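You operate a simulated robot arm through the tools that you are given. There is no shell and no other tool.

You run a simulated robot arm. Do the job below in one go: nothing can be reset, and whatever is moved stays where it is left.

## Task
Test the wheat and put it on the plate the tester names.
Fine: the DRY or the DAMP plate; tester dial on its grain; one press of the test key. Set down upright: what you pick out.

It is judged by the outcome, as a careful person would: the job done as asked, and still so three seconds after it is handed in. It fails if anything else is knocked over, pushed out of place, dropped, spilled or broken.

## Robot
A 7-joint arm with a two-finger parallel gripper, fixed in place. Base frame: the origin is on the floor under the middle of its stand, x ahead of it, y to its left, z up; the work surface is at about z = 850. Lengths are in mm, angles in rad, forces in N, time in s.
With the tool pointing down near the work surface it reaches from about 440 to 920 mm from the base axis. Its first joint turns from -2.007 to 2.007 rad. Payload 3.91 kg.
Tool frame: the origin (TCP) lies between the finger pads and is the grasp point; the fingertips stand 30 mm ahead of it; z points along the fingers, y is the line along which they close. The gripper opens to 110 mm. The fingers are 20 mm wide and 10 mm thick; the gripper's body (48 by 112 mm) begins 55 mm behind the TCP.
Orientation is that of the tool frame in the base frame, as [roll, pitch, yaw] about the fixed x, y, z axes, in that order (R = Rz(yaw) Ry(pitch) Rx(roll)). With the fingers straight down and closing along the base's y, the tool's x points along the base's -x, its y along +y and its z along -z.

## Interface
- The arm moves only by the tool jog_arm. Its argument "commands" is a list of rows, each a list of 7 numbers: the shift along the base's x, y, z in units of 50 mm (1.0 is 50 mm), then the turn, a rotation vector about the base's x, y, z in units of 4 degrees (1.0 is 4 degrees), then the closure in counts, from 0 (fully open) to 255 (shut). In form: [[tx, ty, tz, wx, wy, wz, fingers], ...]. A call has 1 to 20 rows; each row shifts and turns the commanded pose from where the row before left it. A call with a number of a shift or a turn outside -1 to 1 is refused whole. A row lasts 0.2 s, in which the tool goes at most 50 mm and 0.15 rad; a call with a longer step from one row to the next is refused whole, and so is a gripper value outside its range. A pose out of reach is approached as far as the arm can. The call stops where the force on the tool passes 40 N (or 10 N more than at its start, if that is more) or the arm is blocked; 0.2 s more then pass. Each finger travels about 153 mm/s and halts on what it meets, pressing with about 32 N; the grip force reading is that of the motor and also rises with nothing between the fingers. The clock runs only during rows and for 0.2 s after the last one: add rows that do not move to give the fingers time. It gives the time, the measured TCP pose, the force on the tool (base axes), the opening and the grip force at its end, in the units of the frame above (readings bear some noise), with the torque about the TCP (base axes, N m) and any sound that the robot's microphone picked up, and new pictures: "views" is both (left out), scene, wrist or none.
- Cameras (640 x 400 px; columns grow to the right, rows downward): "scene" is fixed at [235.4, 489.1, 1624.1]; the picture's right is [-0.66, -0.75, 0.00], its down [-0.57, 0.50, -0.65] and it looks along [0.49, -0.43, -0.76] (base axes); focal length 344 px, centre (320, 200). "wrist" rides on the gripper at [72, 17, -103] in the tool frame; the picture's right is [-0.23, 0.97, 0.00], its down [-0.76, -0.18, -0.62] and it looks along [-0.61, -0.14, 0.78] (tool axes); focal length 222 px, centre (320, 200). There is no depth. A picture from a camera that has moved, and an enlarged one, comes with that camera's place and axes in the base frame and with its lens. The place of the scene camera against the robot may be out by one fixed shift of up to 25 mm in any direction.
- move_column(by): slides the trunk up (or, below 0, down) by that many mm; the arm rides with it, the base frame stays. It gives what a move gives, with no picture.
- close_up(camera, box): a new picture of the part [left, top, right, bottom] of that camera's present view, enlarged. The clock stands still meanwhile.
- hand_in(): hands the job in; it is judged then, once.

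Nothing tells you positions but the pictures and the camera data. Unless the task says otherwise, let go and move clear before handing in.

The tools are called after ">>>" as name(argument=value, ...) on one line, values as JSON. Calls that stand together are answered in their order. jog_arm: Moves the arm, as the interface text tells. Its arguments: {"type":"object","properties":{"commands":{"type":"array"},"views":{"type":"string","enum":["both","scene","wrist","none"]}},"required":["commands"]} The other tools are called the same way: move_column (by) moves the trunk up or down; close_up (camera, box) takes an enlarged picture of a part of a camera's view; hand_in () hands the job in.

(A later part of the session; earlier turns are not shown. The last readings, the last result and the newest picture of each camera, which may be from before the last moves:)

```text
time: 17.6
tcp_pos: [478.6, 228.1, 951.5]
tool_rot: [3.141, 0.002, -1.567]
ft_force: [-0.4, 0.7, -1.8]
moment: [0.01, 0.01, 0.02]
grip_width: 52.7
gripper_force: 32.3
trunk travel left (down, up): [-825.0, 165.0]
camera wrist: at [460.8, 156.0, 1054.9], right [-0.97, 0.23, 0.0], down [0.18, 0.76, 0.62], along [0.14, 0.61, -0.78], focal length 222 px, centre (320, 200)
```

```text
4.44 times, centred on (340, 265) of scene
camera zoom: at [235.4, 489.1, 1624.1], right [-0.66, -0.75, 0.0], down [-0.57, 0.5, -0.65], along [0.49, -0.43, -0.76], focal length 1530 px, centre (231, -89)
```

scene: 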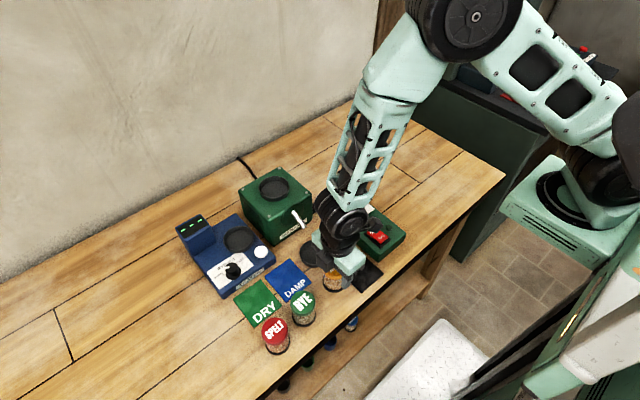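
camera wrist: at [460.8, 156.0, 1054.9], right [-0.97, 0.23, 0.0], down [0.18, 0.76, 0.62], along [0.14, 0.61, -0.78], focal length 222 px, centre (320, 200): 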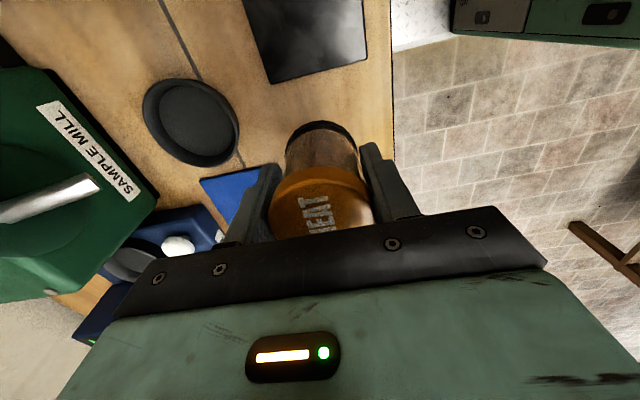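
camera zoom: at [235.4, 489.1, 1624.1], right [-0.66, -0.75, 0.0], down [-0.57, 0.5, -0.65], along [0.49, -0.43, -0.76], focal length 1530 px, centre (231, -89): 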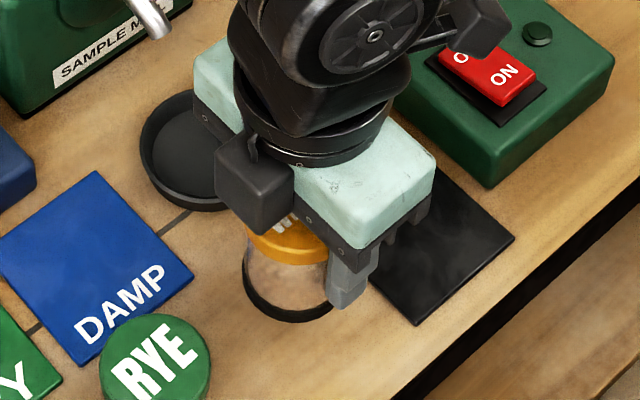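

The whole jar is lifted upright. I'll raise it well clear and carry it above the tester dish for a precise look.

>>> jog_arm(commands=[[0, 0, 0.6, 0, 0, 0, 200], [0, 0, 0.8, 0, 0, 0, 200], [0, 0, 0.8, 0, 0, 0, 200], [0.3, 0.13, 0, 0, 0, 0, 200], [0.6, 0.25, 0, 0, 0, 0, 200], [0.7, 0.29, 0, 0, 0, 0, 200], [0.7, 0.29, 0, 0, 0, 0, 200], [0.7, 0.29, 0, 0, 0, 0, 200], [0.7, 0.29, 0, 0, 0, 0, 200], [0.6, 0.25, 0, 0, 0, 0, 200], [0.4, 0.17, 0, 0, 0, 0, 200], [0.24, 0.1, 0, 0, 0, 0, 200], [0, 0, 0, 0, 0, 0, 200]], views="both")

>>> close_up(camera="wrist", box=[220, 50, 420, 175])

>>> close_up(camera="scene", box=[160, 180, 320, 290])

```text
time: 20.4
tcp_pos: [724.1, 331.0, 1058.6]
tool_rot: [-3.141, 0.0, -1.57]
ft_force: [-0.5, 0.1, -2.0]
moment: [0.02, 0.01, 0.01]
grip_width: 52.5
gripper_force: 32.1
trunk travel left (down, up): [-825.0, 165.0]
camera wrist: at [707.5, 258.9, 1162.9], right [-0.97, 0.23, 0.0], down [0.18, 0.76, 0.62], along [0.14, 0.61, -0.78], focal length 222 px, centre (320, 200)
```

scene: 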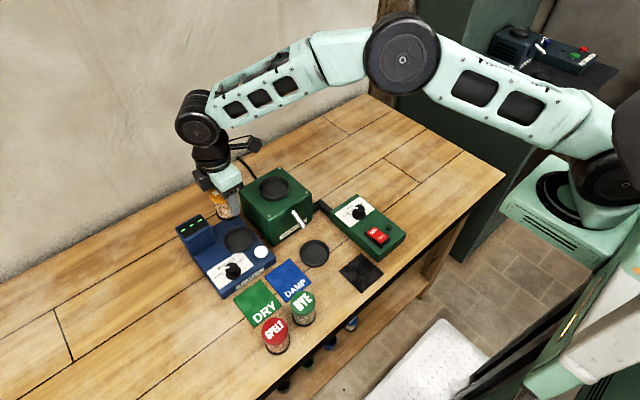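
wrist: 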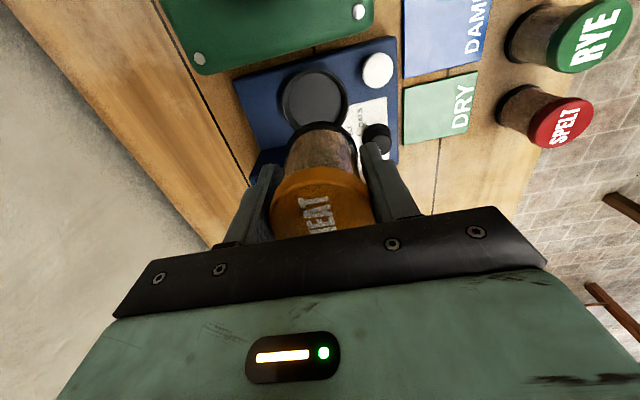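

```text
3.20 times, centred on (320, 112) of wrist
camera zoom: at [707.5, 258.9, 1162.9], right [-0.97, 0.23, 0.0], down [0.18, 0.76, 0.62], along [0.14, 0.61, -0.78], focal length 711 px, centre (320, 480)
```

zoom: 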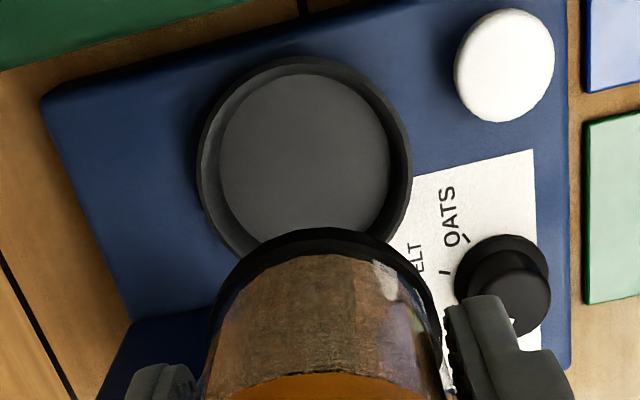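

```text
3.64 times, centred on (240, 235) of scene
camera zoom: at [235.4, 489.1, 1624.1], right [-0.66, -0.75, 0.0], down [-0.57, 0.5, -0.65], along [0.49, -0.43, -0.76], focal length 1252 px, centre (611, 73)
```

zoom: 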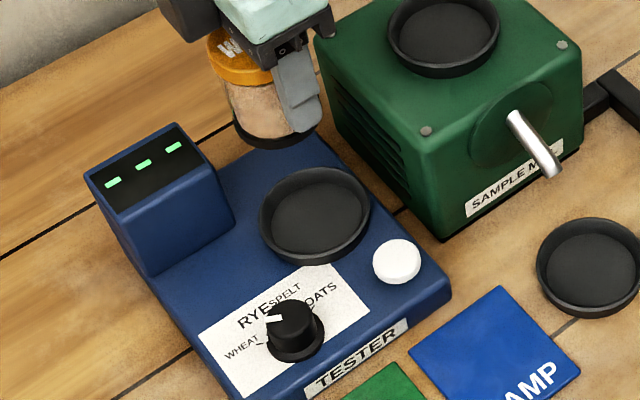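

From this view I put the dish at about (729, 330), and the jar hangs about 5 mm to +y of the tool axis. I'll shift by (+5.6, −5.3) mm, lower to just above the rim and check.

>>> jog_arm(commands=[[0.112, -0.106, -0.3, 0, 0, 0, 200], [0, 0, -0.6, 0, 0, 0, 200], [0, 0, -0.6, 0, 0, 0, 200], [0, 0, -0.4, 0, 0, 0, 200], [0, 0, 0, 0, 0, 0, 200]], views="both")

>>> close_up(camera="wrist", box=[220, 70, 420, 195])

>>> close_up(camera="scene", box=[180, 190, 300, 280])

```text
time: 21.6
tcp_pos: [730.3, 326.2, 963.4]
tool_rot: [3.141, -0.001, -1.569]
ft_force: [-0.6, -0.3, -1.7]
moment: [0.01, -0.01, 0.04]
grip_width: 52.6
gripper_force: 31.7
trunk travel left (down, up): [-825.0, 165.0]
camera wrist: at [713.4, 254.6, 1067.3], right [-0.97, 0.23, 0.0], down [0.18, 0.76, 0.62], along [0.14, 0.61, -0.78], focal length 222 px, centre (320, 200)
```

scene: 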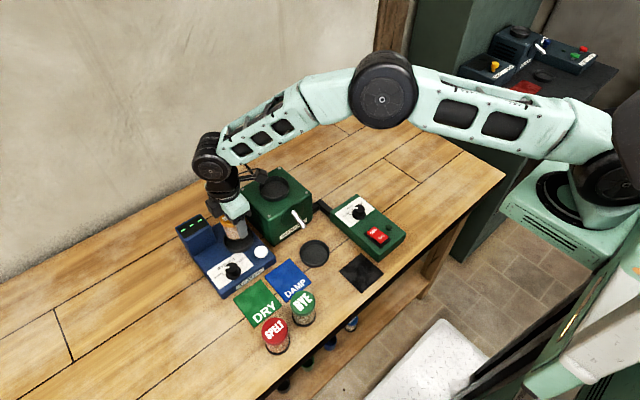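
wrist: 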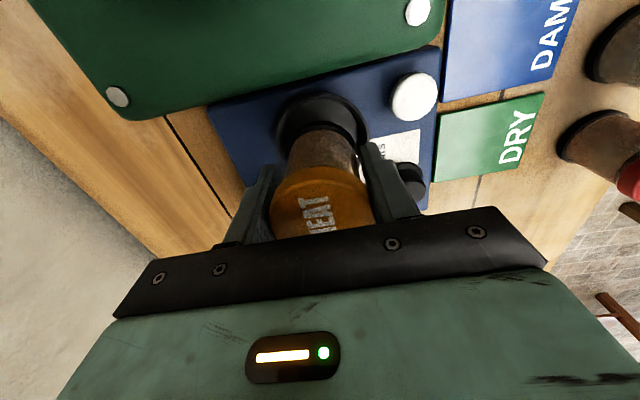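

```text
3.20 times, centred on (320, 132) of wrist
camera zoom: at [713.4, 254.6, 1067.3], right [-0.97, 0.23, 0.0], down [0.18, 0.76, 0.62], along [0.14, 0.61, -0.78], focal length 711 px, centre (320, 416)
```

zoom: 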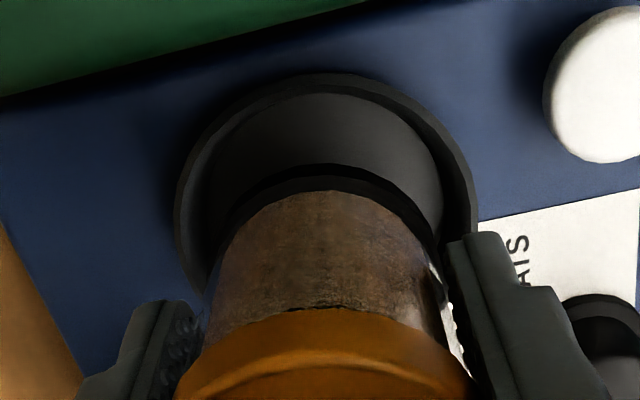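

```text
4.44 times, centred on (240, 235) of scene
camera zoom: at [235.4, 489.1, 1624.1], right [-0.66, -0.75, 0.0], down [-0.57, 0.5, -0.65], along [0.49, -0.43, -0.76], focal length 1530 px, centre (676, 44)
```

zoom: 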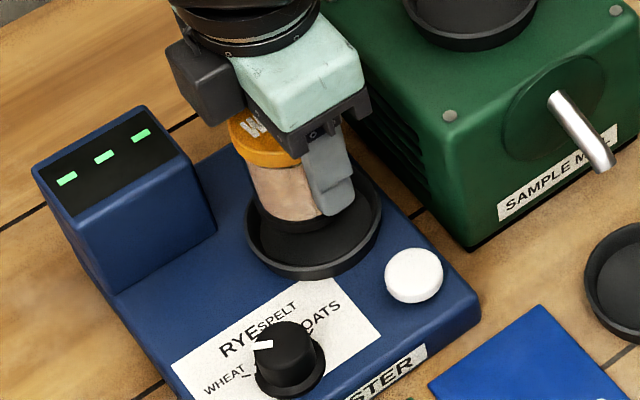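

Jar and dish are now concentric to within a millimetre or so. I'll lower to about 4 mm above the dish floor, then feel for contact.

>>> jog_arm(commands=[[0, 0, -0.25, 0, 0, 0, 200], [0, 0, -0.2, 0, 0, 0, 200], [0, 0, -0.06, 0, 0, 0, 200], [0, 0, 0, 0, 0, 0, 200]], views="none")

```text
time: 22.6
tcp_pos: [729.8, 326.5, 938.2]
tool_rot: [3.141, 0.001, -1.569]
ft_force: [0.2, -0.4, -2.0]
moment: [-0.03, 0.01, 0.0]
grip_width: 52.2
gripper_force: 31.9
trunk travel left (down, up): [-825.0, 165.0]
```

>>> jog_arm(commands=[[0, 0, -0.03, 0, 0, 0, 200], [0, 0, -0.02, 0, 0, 0, 200], [0, 0, 0, 0, 0, 0, 200]], views="none")

```text
time: 23.4
tcp_pos: [730.7, 325.4, 936.7]
tool_rot: [3.141, 0.001, -1.57]
ft_force: [0.5, 0.2, -1.4]
moment: [-0.04, -0.02, 0.02]
grip_width: 52.5
gripper_force: 31.8
trunk travel left (down, up): [-825.0, 165.0]
```

>>> jog_arm(commands=[[0, 0, -0.02, 0, 0, 0, 200], [0, 0, -0.02, 0, 0, 0, 200], [0, 0, 0, 0, 0, 0, 200]], views="none")

```text
time: 24.2
tcp_pos: [730.6, 324.9, 933.8]
tool_rot: [-3.14, 0.0, -1.571]
ft_force: [-0.1, -0.3, -2.0]
moment: [-0.01, 0.01, 0.01]
grip_width: 52.3
gripper_force: 32.0
trunk travel left (down, up): [-825.0, 165.0]
```

>>> jog_arm(commands=[[0, 0, -0.02, 0, 0, 0, 200], [0, 0, -0.02, 0, 0, 0, 200], [0, 0, 0, 0, 0, 0, 200]], views="both")

>>> close_up(camera="wrist", box=[220, 70, 420, 195])

>>> close_up(camera="scene", box=[200, 205, 280, 265])

```text
time: 25.0
tcp_pos: [730.3, 325.9, 932.7]
tool_rot: [-3.14, 0.001, -1.57]
ft_force: [-2.6, -1.5, 16.5]
moment: [-0.27, 0.36, 0.03]
grip_width: 52.2
gripper_force: 32.0
trunk travel left (down, up): [-825.0, 165.0]
camera wrist: at [713.1, 253.6, 1037.8], right [-0.97, 0.23, 0.0], down [0.18, 0.76, 0.62], along [0.14, 0.61, -0.78], focal length 222 px, centre (320, 200)
```

scene: 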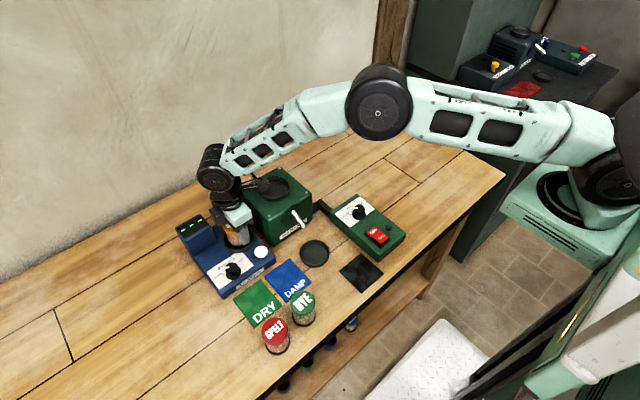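
wrist: 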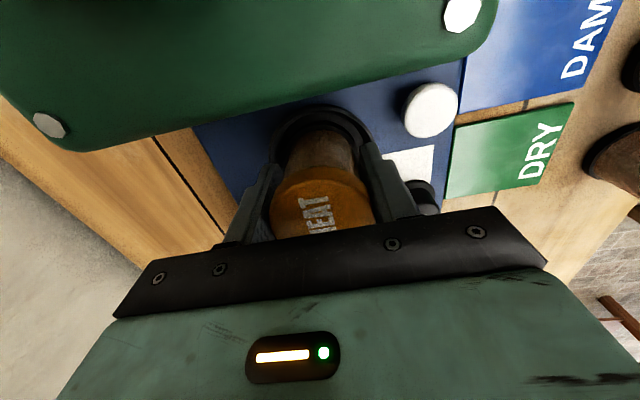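

```text
3.20 times, centred on (320, 132) of wrist
camera zoom: at [713.1, 253.6, 1037.8], right [-0.97, 0.23, 0.0], down [0.18, 0.76, 0.62], along [0.14, 0.61, -0.78], focal length 711 px, centre (320, 416)
```

zoom: 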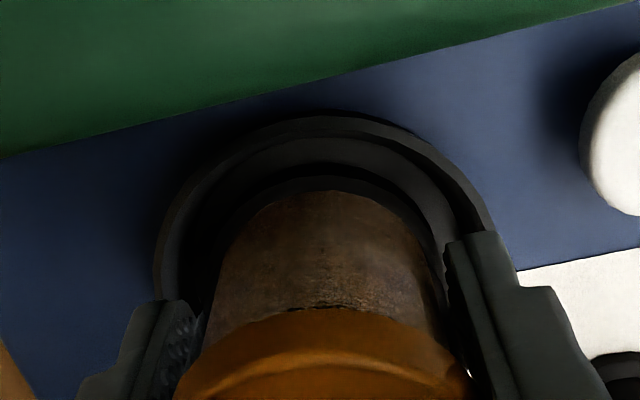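

```text
6.67 times, centred on (240, 235) of scene
camera zoom: at [235.4, 489.1, 1624.1], right [-0.66, -0.75, 0.0], down [-0.57, 0.5, -0.65], along [0.49, -0.43, -0.76], focal length 2295 px, centre (853, -33)
```

zoom: 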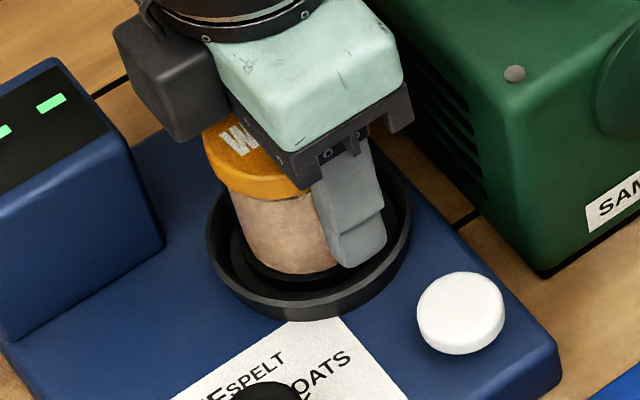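

The jar touched the dish floor (16 N upward) and sits inside the rim. I'll ease off, open the fingers a little, and rise straight up.

>>> jog_arm(commands=[[0, 0, 0.012, 0, 0, 0, 200], [0, 0, 0, 0, 0, 0, 120], [0, 0, 0, 0, 0, 0, 105], [0, 0, 0, 0, 0, 0, 105], [0, 0, 0.4, 0, 0, 0, 105], [0, 0, 0.8, 0, 0, 0, 105], [0, 0, 0.8, 0, 0, 0, 105], [0, 0, 0, 0, 0, 0, 105]], views="both")

>>> close_up(camera="wrist", box=[200, 40, 440, 190])

>>> close_up(camera="scene", box=[170, 190, 290, 280])

```text
time: 26.8
tcp_pos: [730.0, 326.3, 1031.8]
tool_rot: [-3.142, 0.002, -1.569]
ft_force: [-0.6, -1.3, -0.1]
moment: [-0.02, -0.01, 0.0]
grip_width: 64.8
gripper_force: 0.0
trunk travel left (down, up): [-825.0, 165.0]
camera wrist: at [713.4, 254.1, 1135.8], right [-0.97, 0.23, 0.0], down [0.18, 0.76, 0.62], along [0.14, 0.61, -0.78], focal length 222 px, centre (320, 200)
```

scene: 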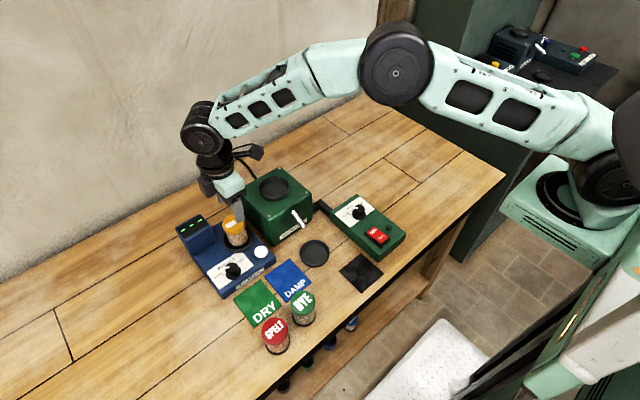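
wrist: 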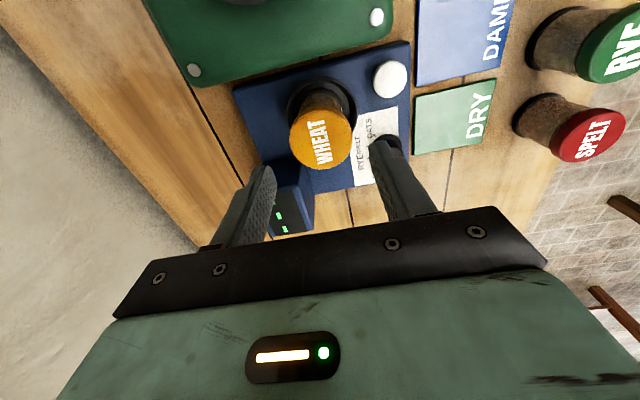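

```text
2.67 times, centred on (320, 115) of wrist
camera zoom: at [713.4, 254.1, 1135.8], right [-0.97, 0.23, 0.0], down [0.18, 0.76, 0.62], along [0.14, 0.61, -0.78], focal length 592 px, centre (320, 427)
```

zoom: 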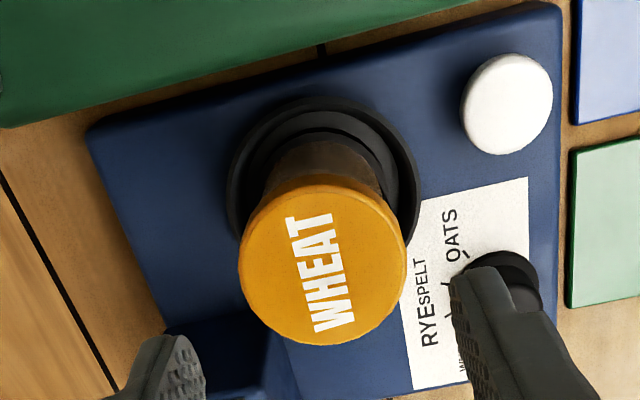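

```text
4.44 times, centred on (230, 235) of scene
camera zoom: at [235.4, 489.1, 1624.1], right [-0.66, -0.75, 0.0], down [-0.57, 0.5, -0.65], along [0.49, -0.43, -0.76], focal length 1530 px, centre (720, 44)
```

zoom: 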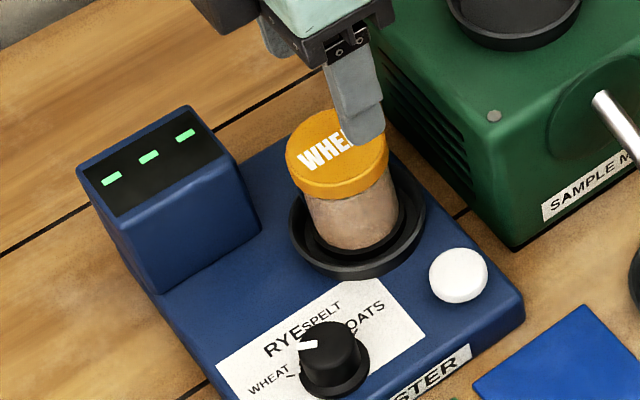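

The wheat jar stands upright in the tester dish. Next I'll close the fingers, move over the white key at about (656.5, 310), and come down to about 15 mm above it.

>>> jog_arm(commands=[[-0.49, -0.107, 0, 0, 0, 0, 180], [-0.49, -0.107, 0, 0, 0, 0, 255], [-0.49, -0.107, 0, 0, 0, 0, 255], [0, 0, -0.65, 0, 0, 0, 255], [0, 0, -0.65, 0, 0, 0, 255], [0, 0, -0.5, 0, 0, 0, 255], [0, 0, 0, 0, 0, 0, 255]], views="both")

>>> close_up(camera="wrist", box=[200, 80, 440, 230])

>>> close_up(camera="scene", box=[200, 200, 320, 290])

```text
time: 28.4
tcp_pos: [657.5, 309.9, 944.5]
tool_rot: [-3.14, -0.001, -1.569]
ft_force: [0.0, -0.7, -1.0]
moment: [-0.02, -0.01, 0.02]
grip_width: 0.0
gripper_force: 32.1
trunk travel left (down, up): [-825.0, 165.0]
camera wrist: at [639.9, 238.3, 1048.0], right [-0.97, 0.23, 0.0], down [0.18, 0.76, 0.62], along [0.14, 0.61, -0.78], focal length 222 px, centre (320, 200)
```

scene: 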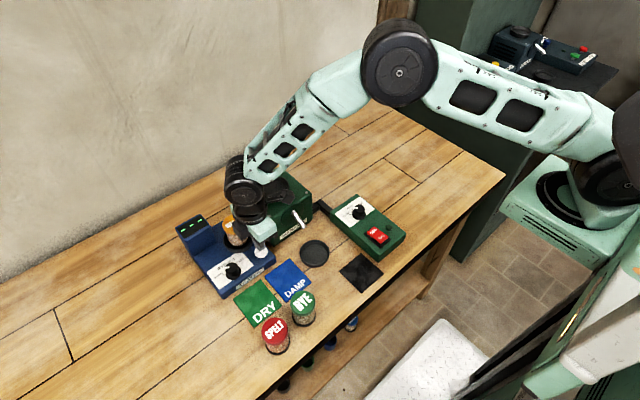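
wrist: 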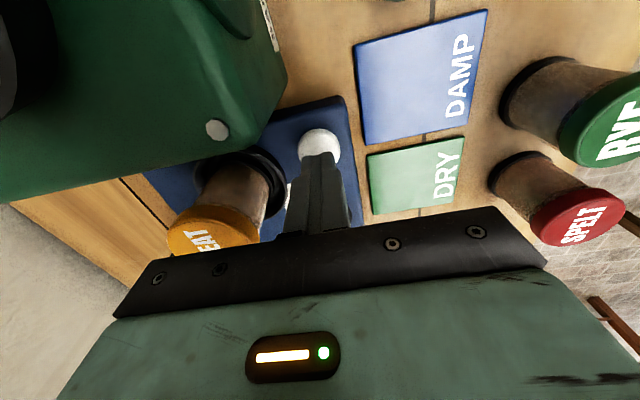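

```text
2.67 times, centred on (320, 155) of wrist
camera zoom: at [639.9, 238.3, 1048.0], right [-0.97, 0.23, 0.0], down [0.18, 0.76, 0.62], along [0.14, 0.61, -0.78], focal length 592 px, centre (320, 320)
```

zoom: 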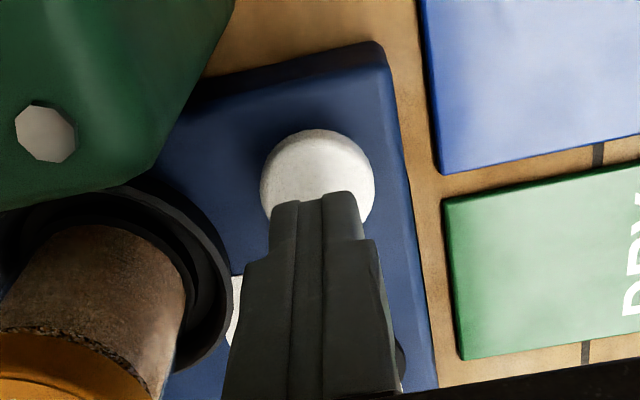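

```text
4.44 times, centred on (260, 245) of scene
camera zoom: at [235.4, 489.1, 1624.1], right [-0.66, -0.75, 0.0], down [-0.57, 0.5, -0.65], along [0.49, -0.43, -0.76], focal length 1530 px, centre (587, 0)
```

zoom: 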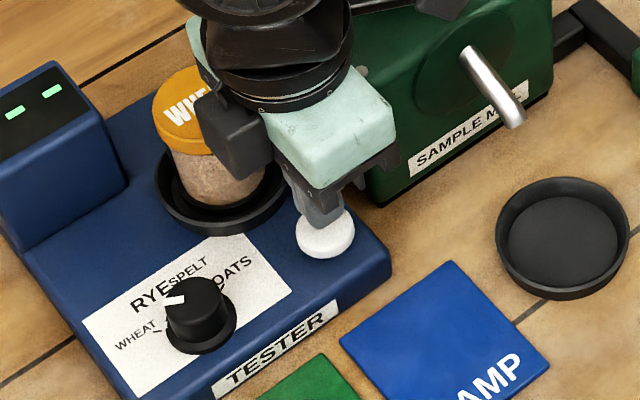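

The key is about (+1.2, +1.9) mm from the tip axis. I'll correct that, approach to about 5 mm above, then press down in small steps while watching force and display.

>>> jog_arm(commands=[[0.024, 0.038, -0.2, 0, 0, 0, 255], [0, 0, -0.2, 0, 0, 0, 255], [0, 0, 0, 0, 0, 0, 255]], views="none")

```text
time: 29.2
tcp_pos: [658.1, 313.0, 924.0]
tool_rot: [-3.14, 0.002, -1.568]
ft_force: [-1.6, -1.7, 9.1]
moment: [-0.07, 0.01, -0.02]
grip_width: 0.1
gripper_force: 32.1
trunk travel left (down, up): [-825.0, 165.0]
heard: click
```

A click was heard with 9 N on the tips, so the key has been pressed already. I'll look at the display now without moving.

>>> close_up(camera="scene", box=[165, 200, 245, 260])

>>> close_up(camera="scene", box=[200, 210, 300, 290])

```text
6.67 times, centred on (205, 230) of scene
camera zoom: at [235.4, 489.1, 1624.1], right [-0.66, -0.75, 0.0], down [-0.57, 0.5, -0.65], along [0.49, -0.43, -0.76], focal length 2295 px, centre (1087, 0)
```

zoom: 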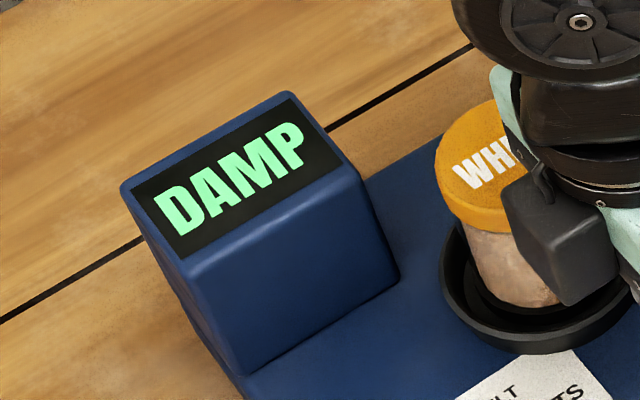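

```text
5.00 times, centred on (250, 250) of scene
camera zoom: at [235.4, 489.1, 1624.1], right [-0.66, -0.75, 0.0], down [-0.57, 0.5, -0.65], along [0.49, -0.43, -0.76], focal length 1722 px, centre (670, -50)
```

zoom: 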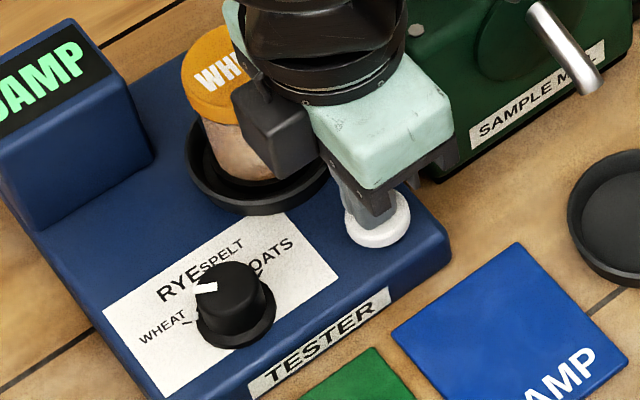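

The tester reads DAMP. I'll lift straight off the key, then go back above the jar with open fingers.

>>> jog_arm(commands=[[0, 0, 0.5, 0, 0, 0, 255], [0, 0, 0.8, 0, 0, 0, 255], [0, 0, 0.8, 0, 0, 0, 255], [0, 0, 0, 0, 0, 0, 255]], views="both")

>>> close_up(camera="scene", box=[165, 190, 285, 280])

```text
time: 30.2
tcp_pos: [657.1, 311.3, 1027.7]
tool_rot: [3.141, -0.001, -1.568]
ft_force: [0.2, 0.2, -0.3]
moment: [-0.01, -0.02, 0.0]
grip_width: 0.0
gripper_force: 31.9
trunk travel left (down, up): [-825.0, 165.0]
camera wrist: at [639.6, 238.8, 1132.7], right [-0.97, 0.23, 0.0], down [0.18, 0.76, 0.62], along [0.14, 0.61, -0.78], focal length 222 px, centre (320, 200)
```

scene: 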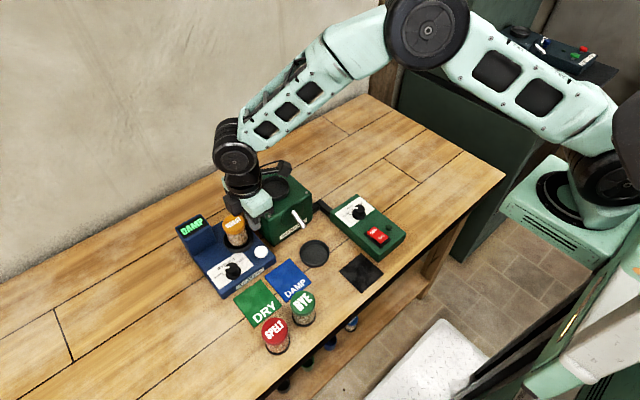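
wrist: 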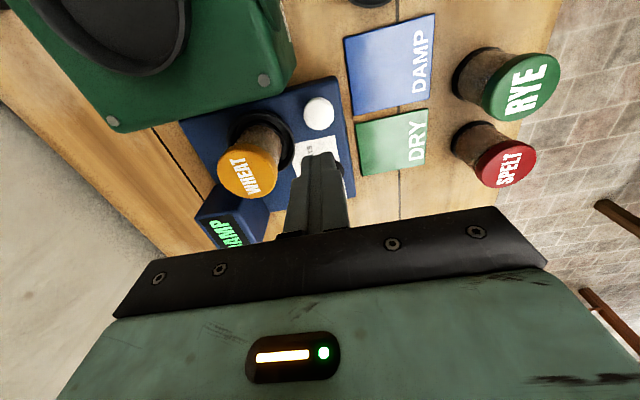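

```text
4.44 times, centred on (225, 235) of scene
camera zoom: at [235.4, 489.1, 1624.1], right [-0.66, -0.75, 0.0], down [-0.57, 0.5, -0.65], along [0.49, -0.43, -0.76], focal length 1530 px, centre (742, 44)
```

zoom: 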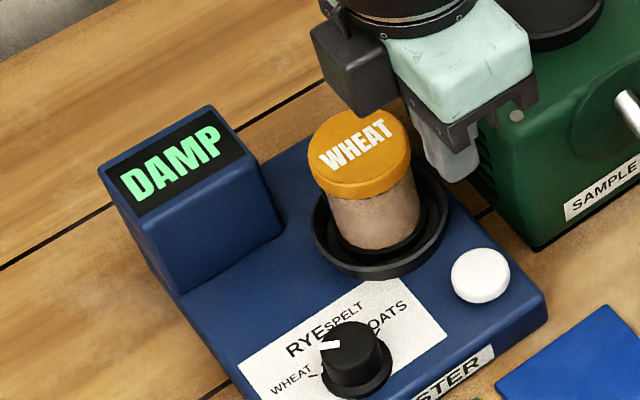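

DAMP stays on the display and the jar is upright in the dish. I'll go back over it with the fingers open and check alignment.

>>> jog_arm(commands=[[0.486, 0.125, 0, 0, 0, 0, 200], [0.486, 0.125, 0, 0, 0, 0, 120], [0.486, 0.125, 0, 0, 0, 0, 75], [0, 0, 0, 0, 0, 0, 75], [0, 0, 0, 0, 0, 0, 75]], views="wrist")

>>> close_up(camera="wrist", box=[200, 40, 440, 190])

```text
time: 31.4
tcp_pos: [729.9, 329.1, 1028.3]
tool_rot: [-3.141, -0.001, -1.571]
ft_force: [0.5, 0.4, -0.3]
moment: [0.04, 0.0, 0.02]
grip_width: 77.7
gripper_force: 0.0
trunk travel left (down, up): [-825.0, 165.0]
camera wrist: at [712.1, 257.4, 1131.6], right [-0.97, 0.23, 0.0], down [0.18, 0.76, 0.62], along [0.14, 0.61, -0.78], focal length 222 px, centre (320, 200)
```

wrist: 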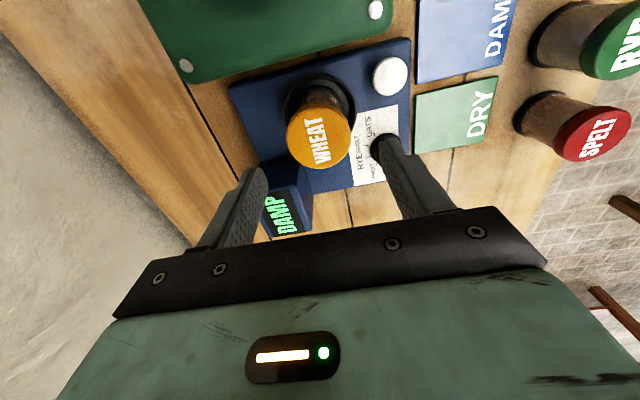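

```text
2.67 times, centred on (320, 115) of wrist
camera zoom: at [712.1, 257.4, 1131.6], right [-0.97, 0.23, 0.0], down [0.18, 0.76, 0.62], along [0.14, 0.61, -0.78], focal length 592 px, centre (320, 427)
```

zoom: 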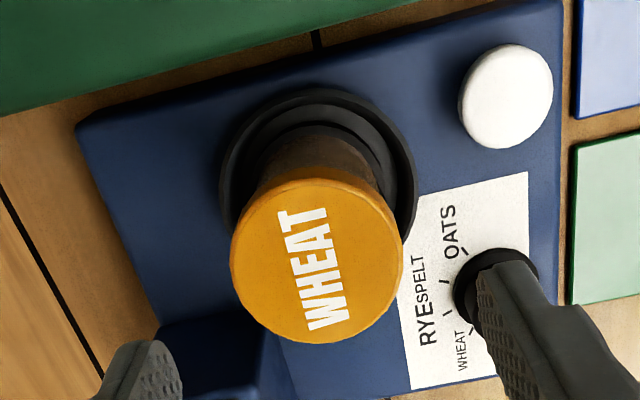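

The jar's axis is (+1.7, +3) mm from the tool axis. I'll correct that, lower around it to z 934, and grip.

>>> jog_arm(commands=[[0.034, 0.06, -0.5, 0, 0, 0, 75], [0, 0, -0.6, 0, 0, 0, 75], [0, 0, -0.5, 0, 0, 0, 75], [0, 0, -0.28, 0, 0, 0, 75], [0, 0, 0, 0, 0, 0, 75]], views="both")

>>> close_up(camera="wrist", box=[200, 80, 440, 230])

>>> close_up(camera="scene", box=[165, 190, 285, 280])

```text
time: 32.6
tcp_pos: [732.7, 333.7, 935.3]
tool_rot: [-3.141, 0.0, -1.571]
ft_force: [0.1, -0.1, -0.2]
moment: [0.02, 0.02, 0.01]
grip_width: 77.4
gripper_force: 0.1
trunk travel left (down, up): [-825.0, 165.0]
camera wrist: at [715.9, 260.5, 1038.4], right [-0.97, 0.23, 0.0], down [0.18, 0.76, 0.62], along [0.14, 0.61, -0.78], focal length 222 px, centre (320, 200)
```

scene: 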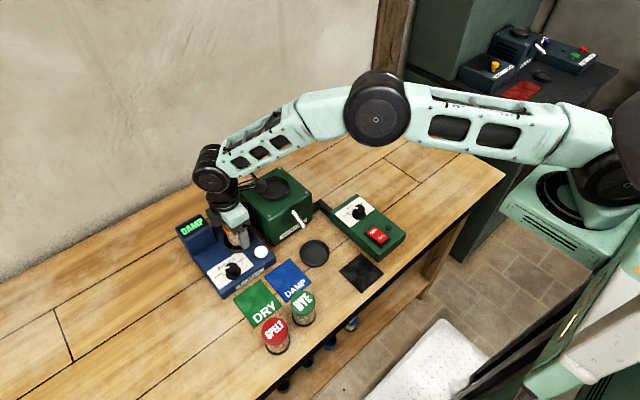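
wrist: 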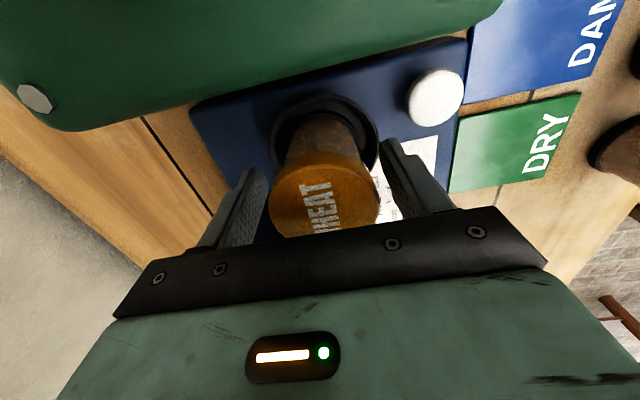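

```text
2.67 times, centred on (320, 155) of wrist
camera zoom: at [715.9, 260.5, 1038.4], right [-0.97, 0.23, 0.0], down [0.18, 0.76, 0.62], along [0.14, 0.61, -0.78], focal length 592 px, centre (320, 320)
```

zoom: 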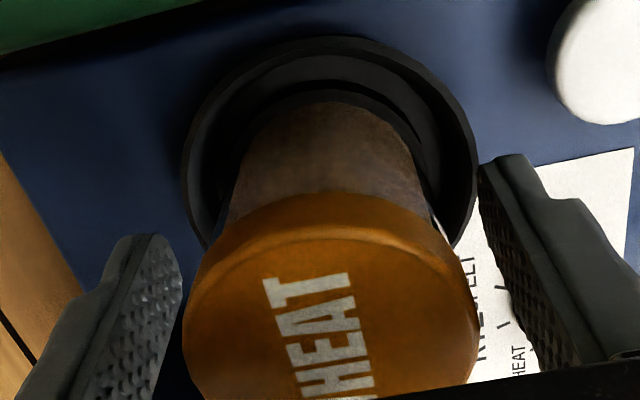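

```text
4.44 times, centred on (225, 235) of scene
camera zoom: at [235.4, 489.1, 1624.1], right [-0.66, -0.75, 0.0], down [-0.57, 0.5, -0.65], along [0.49, -0.43, -0.76], focal length 1530 px, centre (742, 44)
```

zoom: 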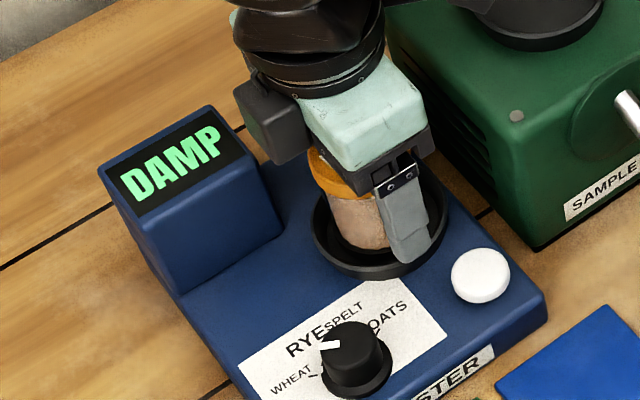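

The tool is about 2 mm too far in +x; I'll shift that back and close on the jar.

>>> jog_arm(commands=[[-0.046, 0, -0.02, 0, 0, 0, 75], [0, 0, 0, 0, 0, 0, 75], [0, 0, 0, 0, 0, 0, 110], [0, 0, 0, 0, 0, 0, 160], [0, 0, 0, 0, 0, 0, 200], [0, 0, 0, 0, 0, 0, 200]], views="wrist")

>>> close_up(camera="wrist", box=[200, 80, 440, 230])

```text
time: 34.0
tcp_pos: [731.0, 333.0, 932.8]
tool_rot: [3.141, -0.001, -1.569]
ft_force: [-0.3, 0.9, -0.1]
moment: [0.01, 0.0, 0.01]
grip_width: 52.7
gripper_force: 31.9
trunk travel left (down, up): [-825.0, 165.0]
camera wrist: at [713.8, 260.9, 1037.2], right [-0.97, 0.23, 0.0], down [0.18, 0.76, 0.62], along [0.14, 0.61, -0.78], focal length 222 px, centre (320, 200)
```

wrist: 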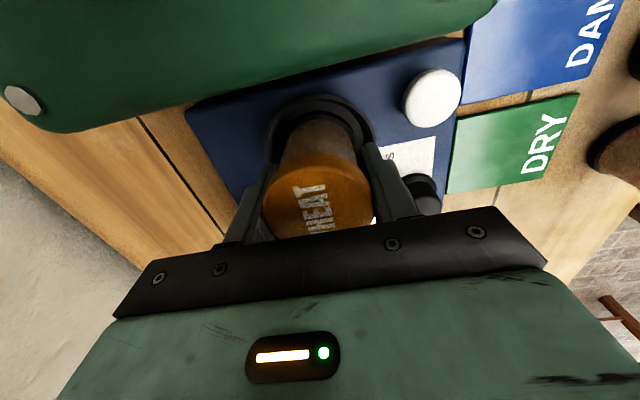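

```text
2.67 times, centred on (320, 155) of wrist
camera zoom: at [713.8, 260.9, 1037.2], right [-0.97, 0.23, 0.0], down [0.18, 0.76, 0.62], along [0.14, 0.61, -0.78], focal length 592 px, centre (320, 320)
```

zoom: 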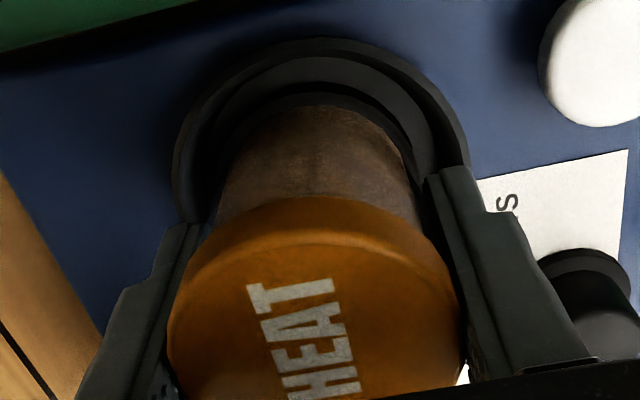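

The jar is gripped and centred. I'll lift it clear and carry it over the DAMP plate, which I place at about (572, 295).

>>> jog_arm(commands=[[0, 0, 0.2, 0, 0, 0, 200], [0, 0, 0.5, 0, 0, 0, 200], [0, 0, 0.7, 0, 0, 0, 200], [0, 0, 0.6, 0, 0, 0, 200], [-0.3, -0.07, 0, 0, 0, 0, 200], [-0.5, -0.12, 0, 0, 0, 0, 200], [-0.6, -0.14, 0, 0, 0, 0, 200], [-0.6, -0.14, 0, 0, 0, 0, 200], [-0.6, -0.14, 0, 0, 0, 0, 200], [-0.4, -0.1, 0, 0, 0, 0, 200], [-0.2, -0.05, 0, 0, 0, 0, 200], [0, 0, 0, 0, 0, 0, 200]], views="both")

>>> close_up(camera="wrist", box=[200, 20, 440, 170])

>>> close_up(camera="scene", box=[200, 200, 360, 320])

```text
time: 36.6
tcp_pos: [571.8, 295.0, 1032.7]
tool_rot: [3.141, 0.0, -1.569]
ft_force: [0.7, 0.2, -2.4]
moment: [0.02, -0.01, -0.01]
grip_width: 52.3
gripper_force: 32.3
trunk travel left (down, up): [-825.0, 165.0]
camera wrist: at [553.8, 223.3, 1136.3], right [-0.97, 0.23, 0.0], down [0.18, 0.76, 0.62], along [0.14, 0.61, -0.78], focal length 222 px, centre (320, 200)
```

scene: 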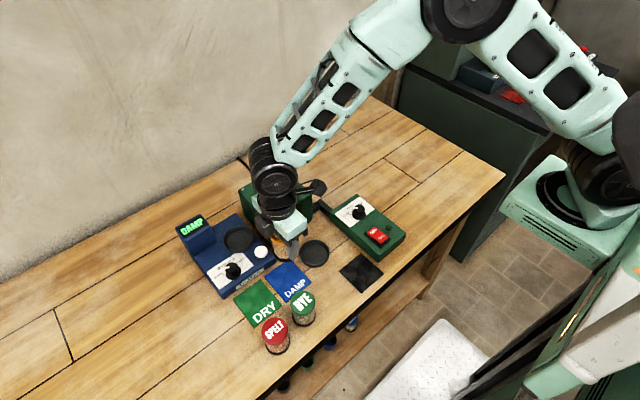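
wrist: 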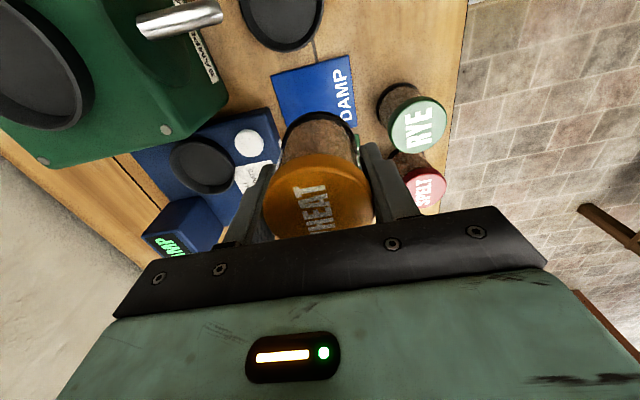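

```text
2.67 times, centred on (320, 95) of wrist
camera zoom: at [553.8, 223.3, 1136.3], right [-0.97, 0.23, 0.0], down [0.18, 0.76, 0.62], along [0.14, 0.61, -0.78], focal length 592 px, centre (320, 480)
```

zoom: 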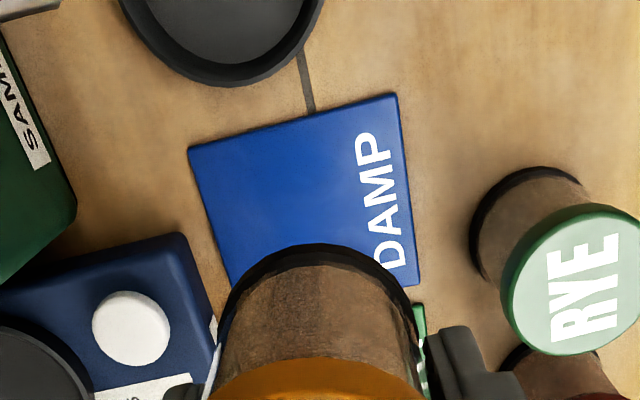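

```text
3.33 times, centred on (280, 260) of scene
camera zoom: at [235.4, 489.1, 1624.1], right [-0.66, -0.75, 0.0], down [-0.57, 0.5, -0.65], along [0.49, -0.43, -0.76], focal length 1148 px, centre (453, 0)
```

zoom: 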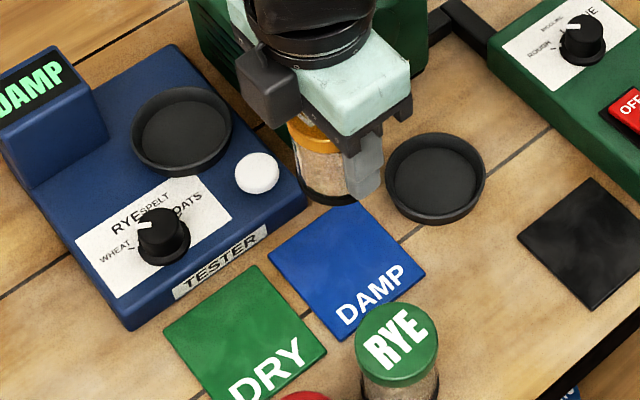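

The plate's centre is about 3 mm further in +x. I'll adjust slightly, lower to about 9 mm above the plate and check.

>>> jog_arm(commands=[[0.04, 0, -0.3, 0, 0, 0, 200], [0, 0, -0.6, 0, 0, 0, 200], [0, 0, -0.7, 0, 0, 0, 200], [0, 0, -0.5, 0, 0, 0, 200], [0, 0, -0.3, 0, 0, 0, 200], [0, 0, 0, 0, 0, 0, 200]], views="both")

>>> close_up(camera="wrist", box=[200, 60, 440, 210])

>>> close_up(camera="scene", box=[230, 220, 350, 310])

```text
time: 38.0
tcp_pos: [572.1, 295.0, 913.4]
tool_rot: [3.14, 0.0, -1.57]
ft_force: [0.5, 0.8, -1.6]
moment: [-0.01, 0.02, 0.03]
grip_width: 52.5
gripper_force: 32.2
trunk travel left (down, up): [-825.0, 165.0]
camera wrist: at [554.4, 222.8, 1016.4], right [-0.97, 0.23, 0.0], down [0.18, 0.76, 0.62], along [0.14, 0.61, -0.78], focal length 222 px, centre (320, 200)
```

scene: 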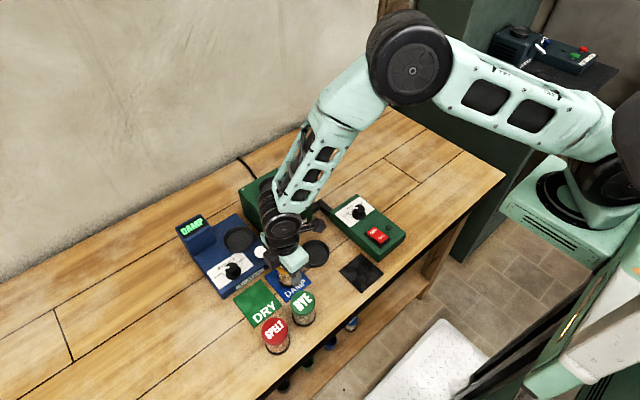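
wrist: 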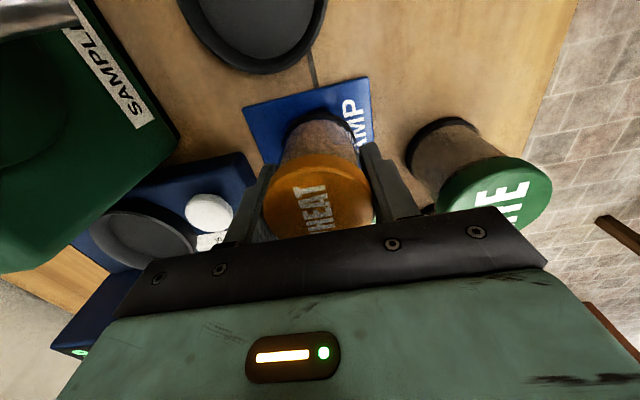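

```text
2.67 times, centred on (320, 135) of wrist
camera zoom: at [554.4, 222.8, 1016.4], right [-0.97, 0.23, 0.0], down [0.18, 0.76, 0.62], along [0.14, 0.61, -0.78], focal length 592 px, centre (320, 373)
```

zoom: 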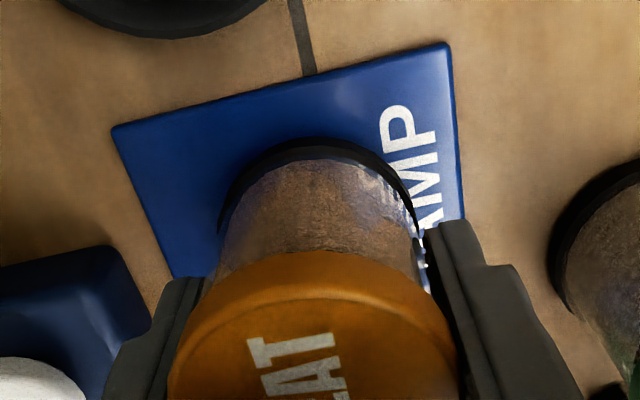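

```text
4.44 times, centred on (290, 265) of scene
camera zoom: at [235.4, 489.1, 1624.1], right [-0.66, -0.75, 0.0], down [-0.57, 0.5, -0.65], along [0.49, -0.43, -0.76], focal length 1530 px, centre (453, -89)
```

zoom: 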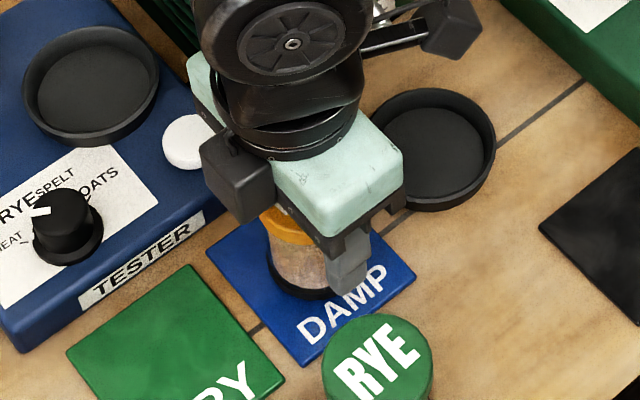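

The jar is over the middle of the DAMP plate and upright. I'll lower gently until it touches.

>>> jog_arm(commands=[[0, 0, -0.06, 0, 0, 0, 200], [0, 0, -0.06, 0, 0, 0, 200], [0, 0, 0, 0, 0, 0, 200]], views="none")

```text
time: 38.8
tcp_pos: [571.7, 296.2, 907.1]
tool_rot: [-3.141, 0.0, -1.569]
ft_force: [1.2, 0.8, -1.6]
moment: [0.0, -0.02, -0.05]
grip_width: 52.5
gripper_force: 32.0
trunk travel left (down, up): [-825.0, 165.0]
```

>>> jog_arm(commands=[[0, 0, -0.025, 0, 0, 0, 200], [0, 0, -0.025, 0, 0, 0, 200], [0, 0, 0, 0, 0, 0, 200]], views="none")

```text
time: 39.6
tcp_pos: [572.4, 296.4, 904.1]
tool_rot: [3.142, -0.001, -1.569]
ft_force: [0.5, -0.8, -2.7]
moment: [0.0, 0.0, -0.01]
grip_width: 52.3
gripper_force: 31.9
trunk travel left (down, up): [-825.0, 165.0]
```

>>> jog_arm(commands=[[0, 0, -0.02, 0, 0, 0, 200], [0, 0, -0.02, 0, 0, 0, 200], [0, 0, 0, 0, 0, 0, 200]], views="none")

```text
time: 40.4
tcp_pos: [571.6, 294.9, 904.3]
tool_rot: [-3.139, 0.001, -1.569]
ft_force: [-0.5, -5.7, 26.2]
moment: [-0.57, 0.33, -0.02]
grip_width: 52.7
gripper_force: 32.1
trunk travel left (down, up): [-825.0, 165.0]
```

Contact with 26 N; I'll ease off a millimetre and check before releasing.

>>> jog_arm(commands=[[0, 0, 0.022, 0, 0, 0, 200], [0, 0, 0, 0, 0, 0, 200]], views="none")

```text
time: 41.0
tcp_pos: [571.8, 296.1, 903.7]
tool_rot: [-3.14, 0.003, -1.571]
ft_force: [3.3, -2.5, 22.5]
moment: [-0.26, 0.1, 0.02]
grip_width: 52.7
gripper_force: 31.6
trunk travel left (down, up): [-825.0, 165.0]
```

>>> jog_arm(commands=[[0, 0, 0.01, 0, 0, 0, 200], [0, 0, 0, 0, 0, 0, 200]], views="none")

```text
time: 41.6
tcp_pos: [571.6, 295.1, 903.8]
tool_rot: [-3.141, 0.001, -1.571]
ft_force: [4.9, 0.4, 15.7]
moment: [-0.04, -0.15, -0.01]
grip_width: 52.6
gripper_force: 32.2
trunk travel left (down, up): [-825.0, 165.0]
```

>>> jog_arm(commands=[[0, 0, 0.014, 0, 0, 0, 200], [0, 0, 0, 0, 0, 0, 200]], views="wrist")

>>> close_up(camera="wrist", box=[200, 60, 440, 210])

>>> close_up(camera="scene", box=[230, 220, 350, 310])

```text
time: 42.2
tcp_pos: [570.9, 295.4, 903.5]
tool_rot: [-3.141, 0.0, -1.568]
ft_force: [3.6, 1.3, 8.5]
moment: [0.14, -0.33, 0.02]
grip_width: 52.2
gripper_force: 32.1
trunk travel left (down, up): [-825.0, 165.0]
camera wrist: at [554.9, 223.4, 1008.1], right [-0.97, 0.23, 0.0], down [0.18, 0.76, 0.62], along [0.14, 0.61, -0.78], focal length 222 px, centre (320, 200)
```

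wrist: 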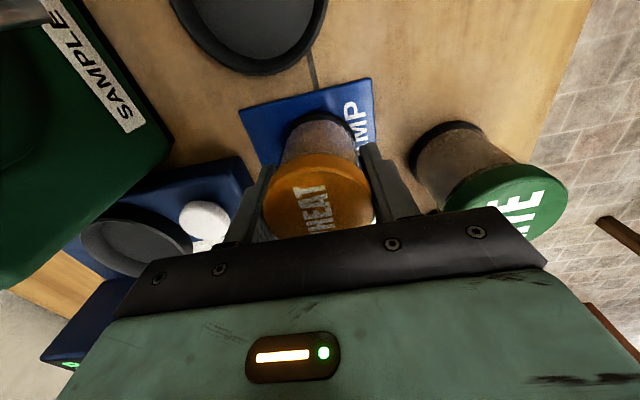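

```text
2.67 times, centred on (320, 135) of wrist
camera zoom: at [554.9, 223.4, 1008.1], right [-0.97, 0.23, 0.0], down [0.18, 0.76, 0.62], along [0.14, 0.61, -0.78], focal length 592 px, centre (320, 373)
```

zoom: 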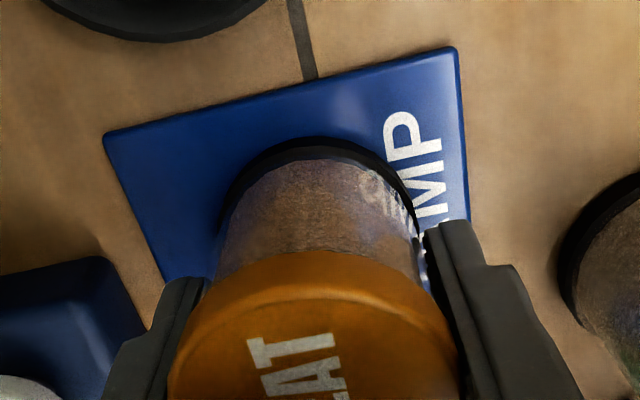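

```text
4.44 times, centred on (290, 265) of scene
camera zoom: at [235.4, 489.1, 1624.1], right [-0.66, -0.75, 0.0], down [-0.57, 0.5, -0.65], along [0.49, -0.43, -0.76], focal length 1530 px, centre (453, -89)
```

zoom: 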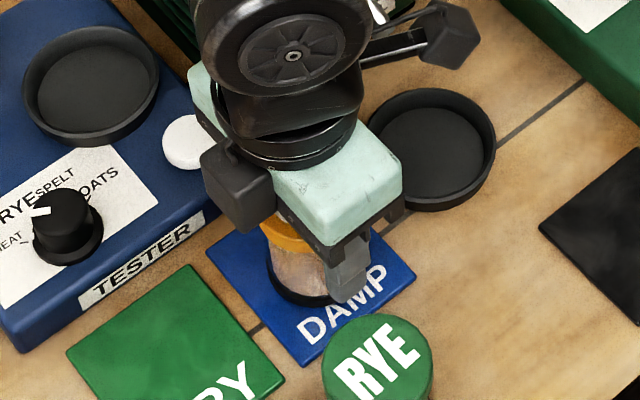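

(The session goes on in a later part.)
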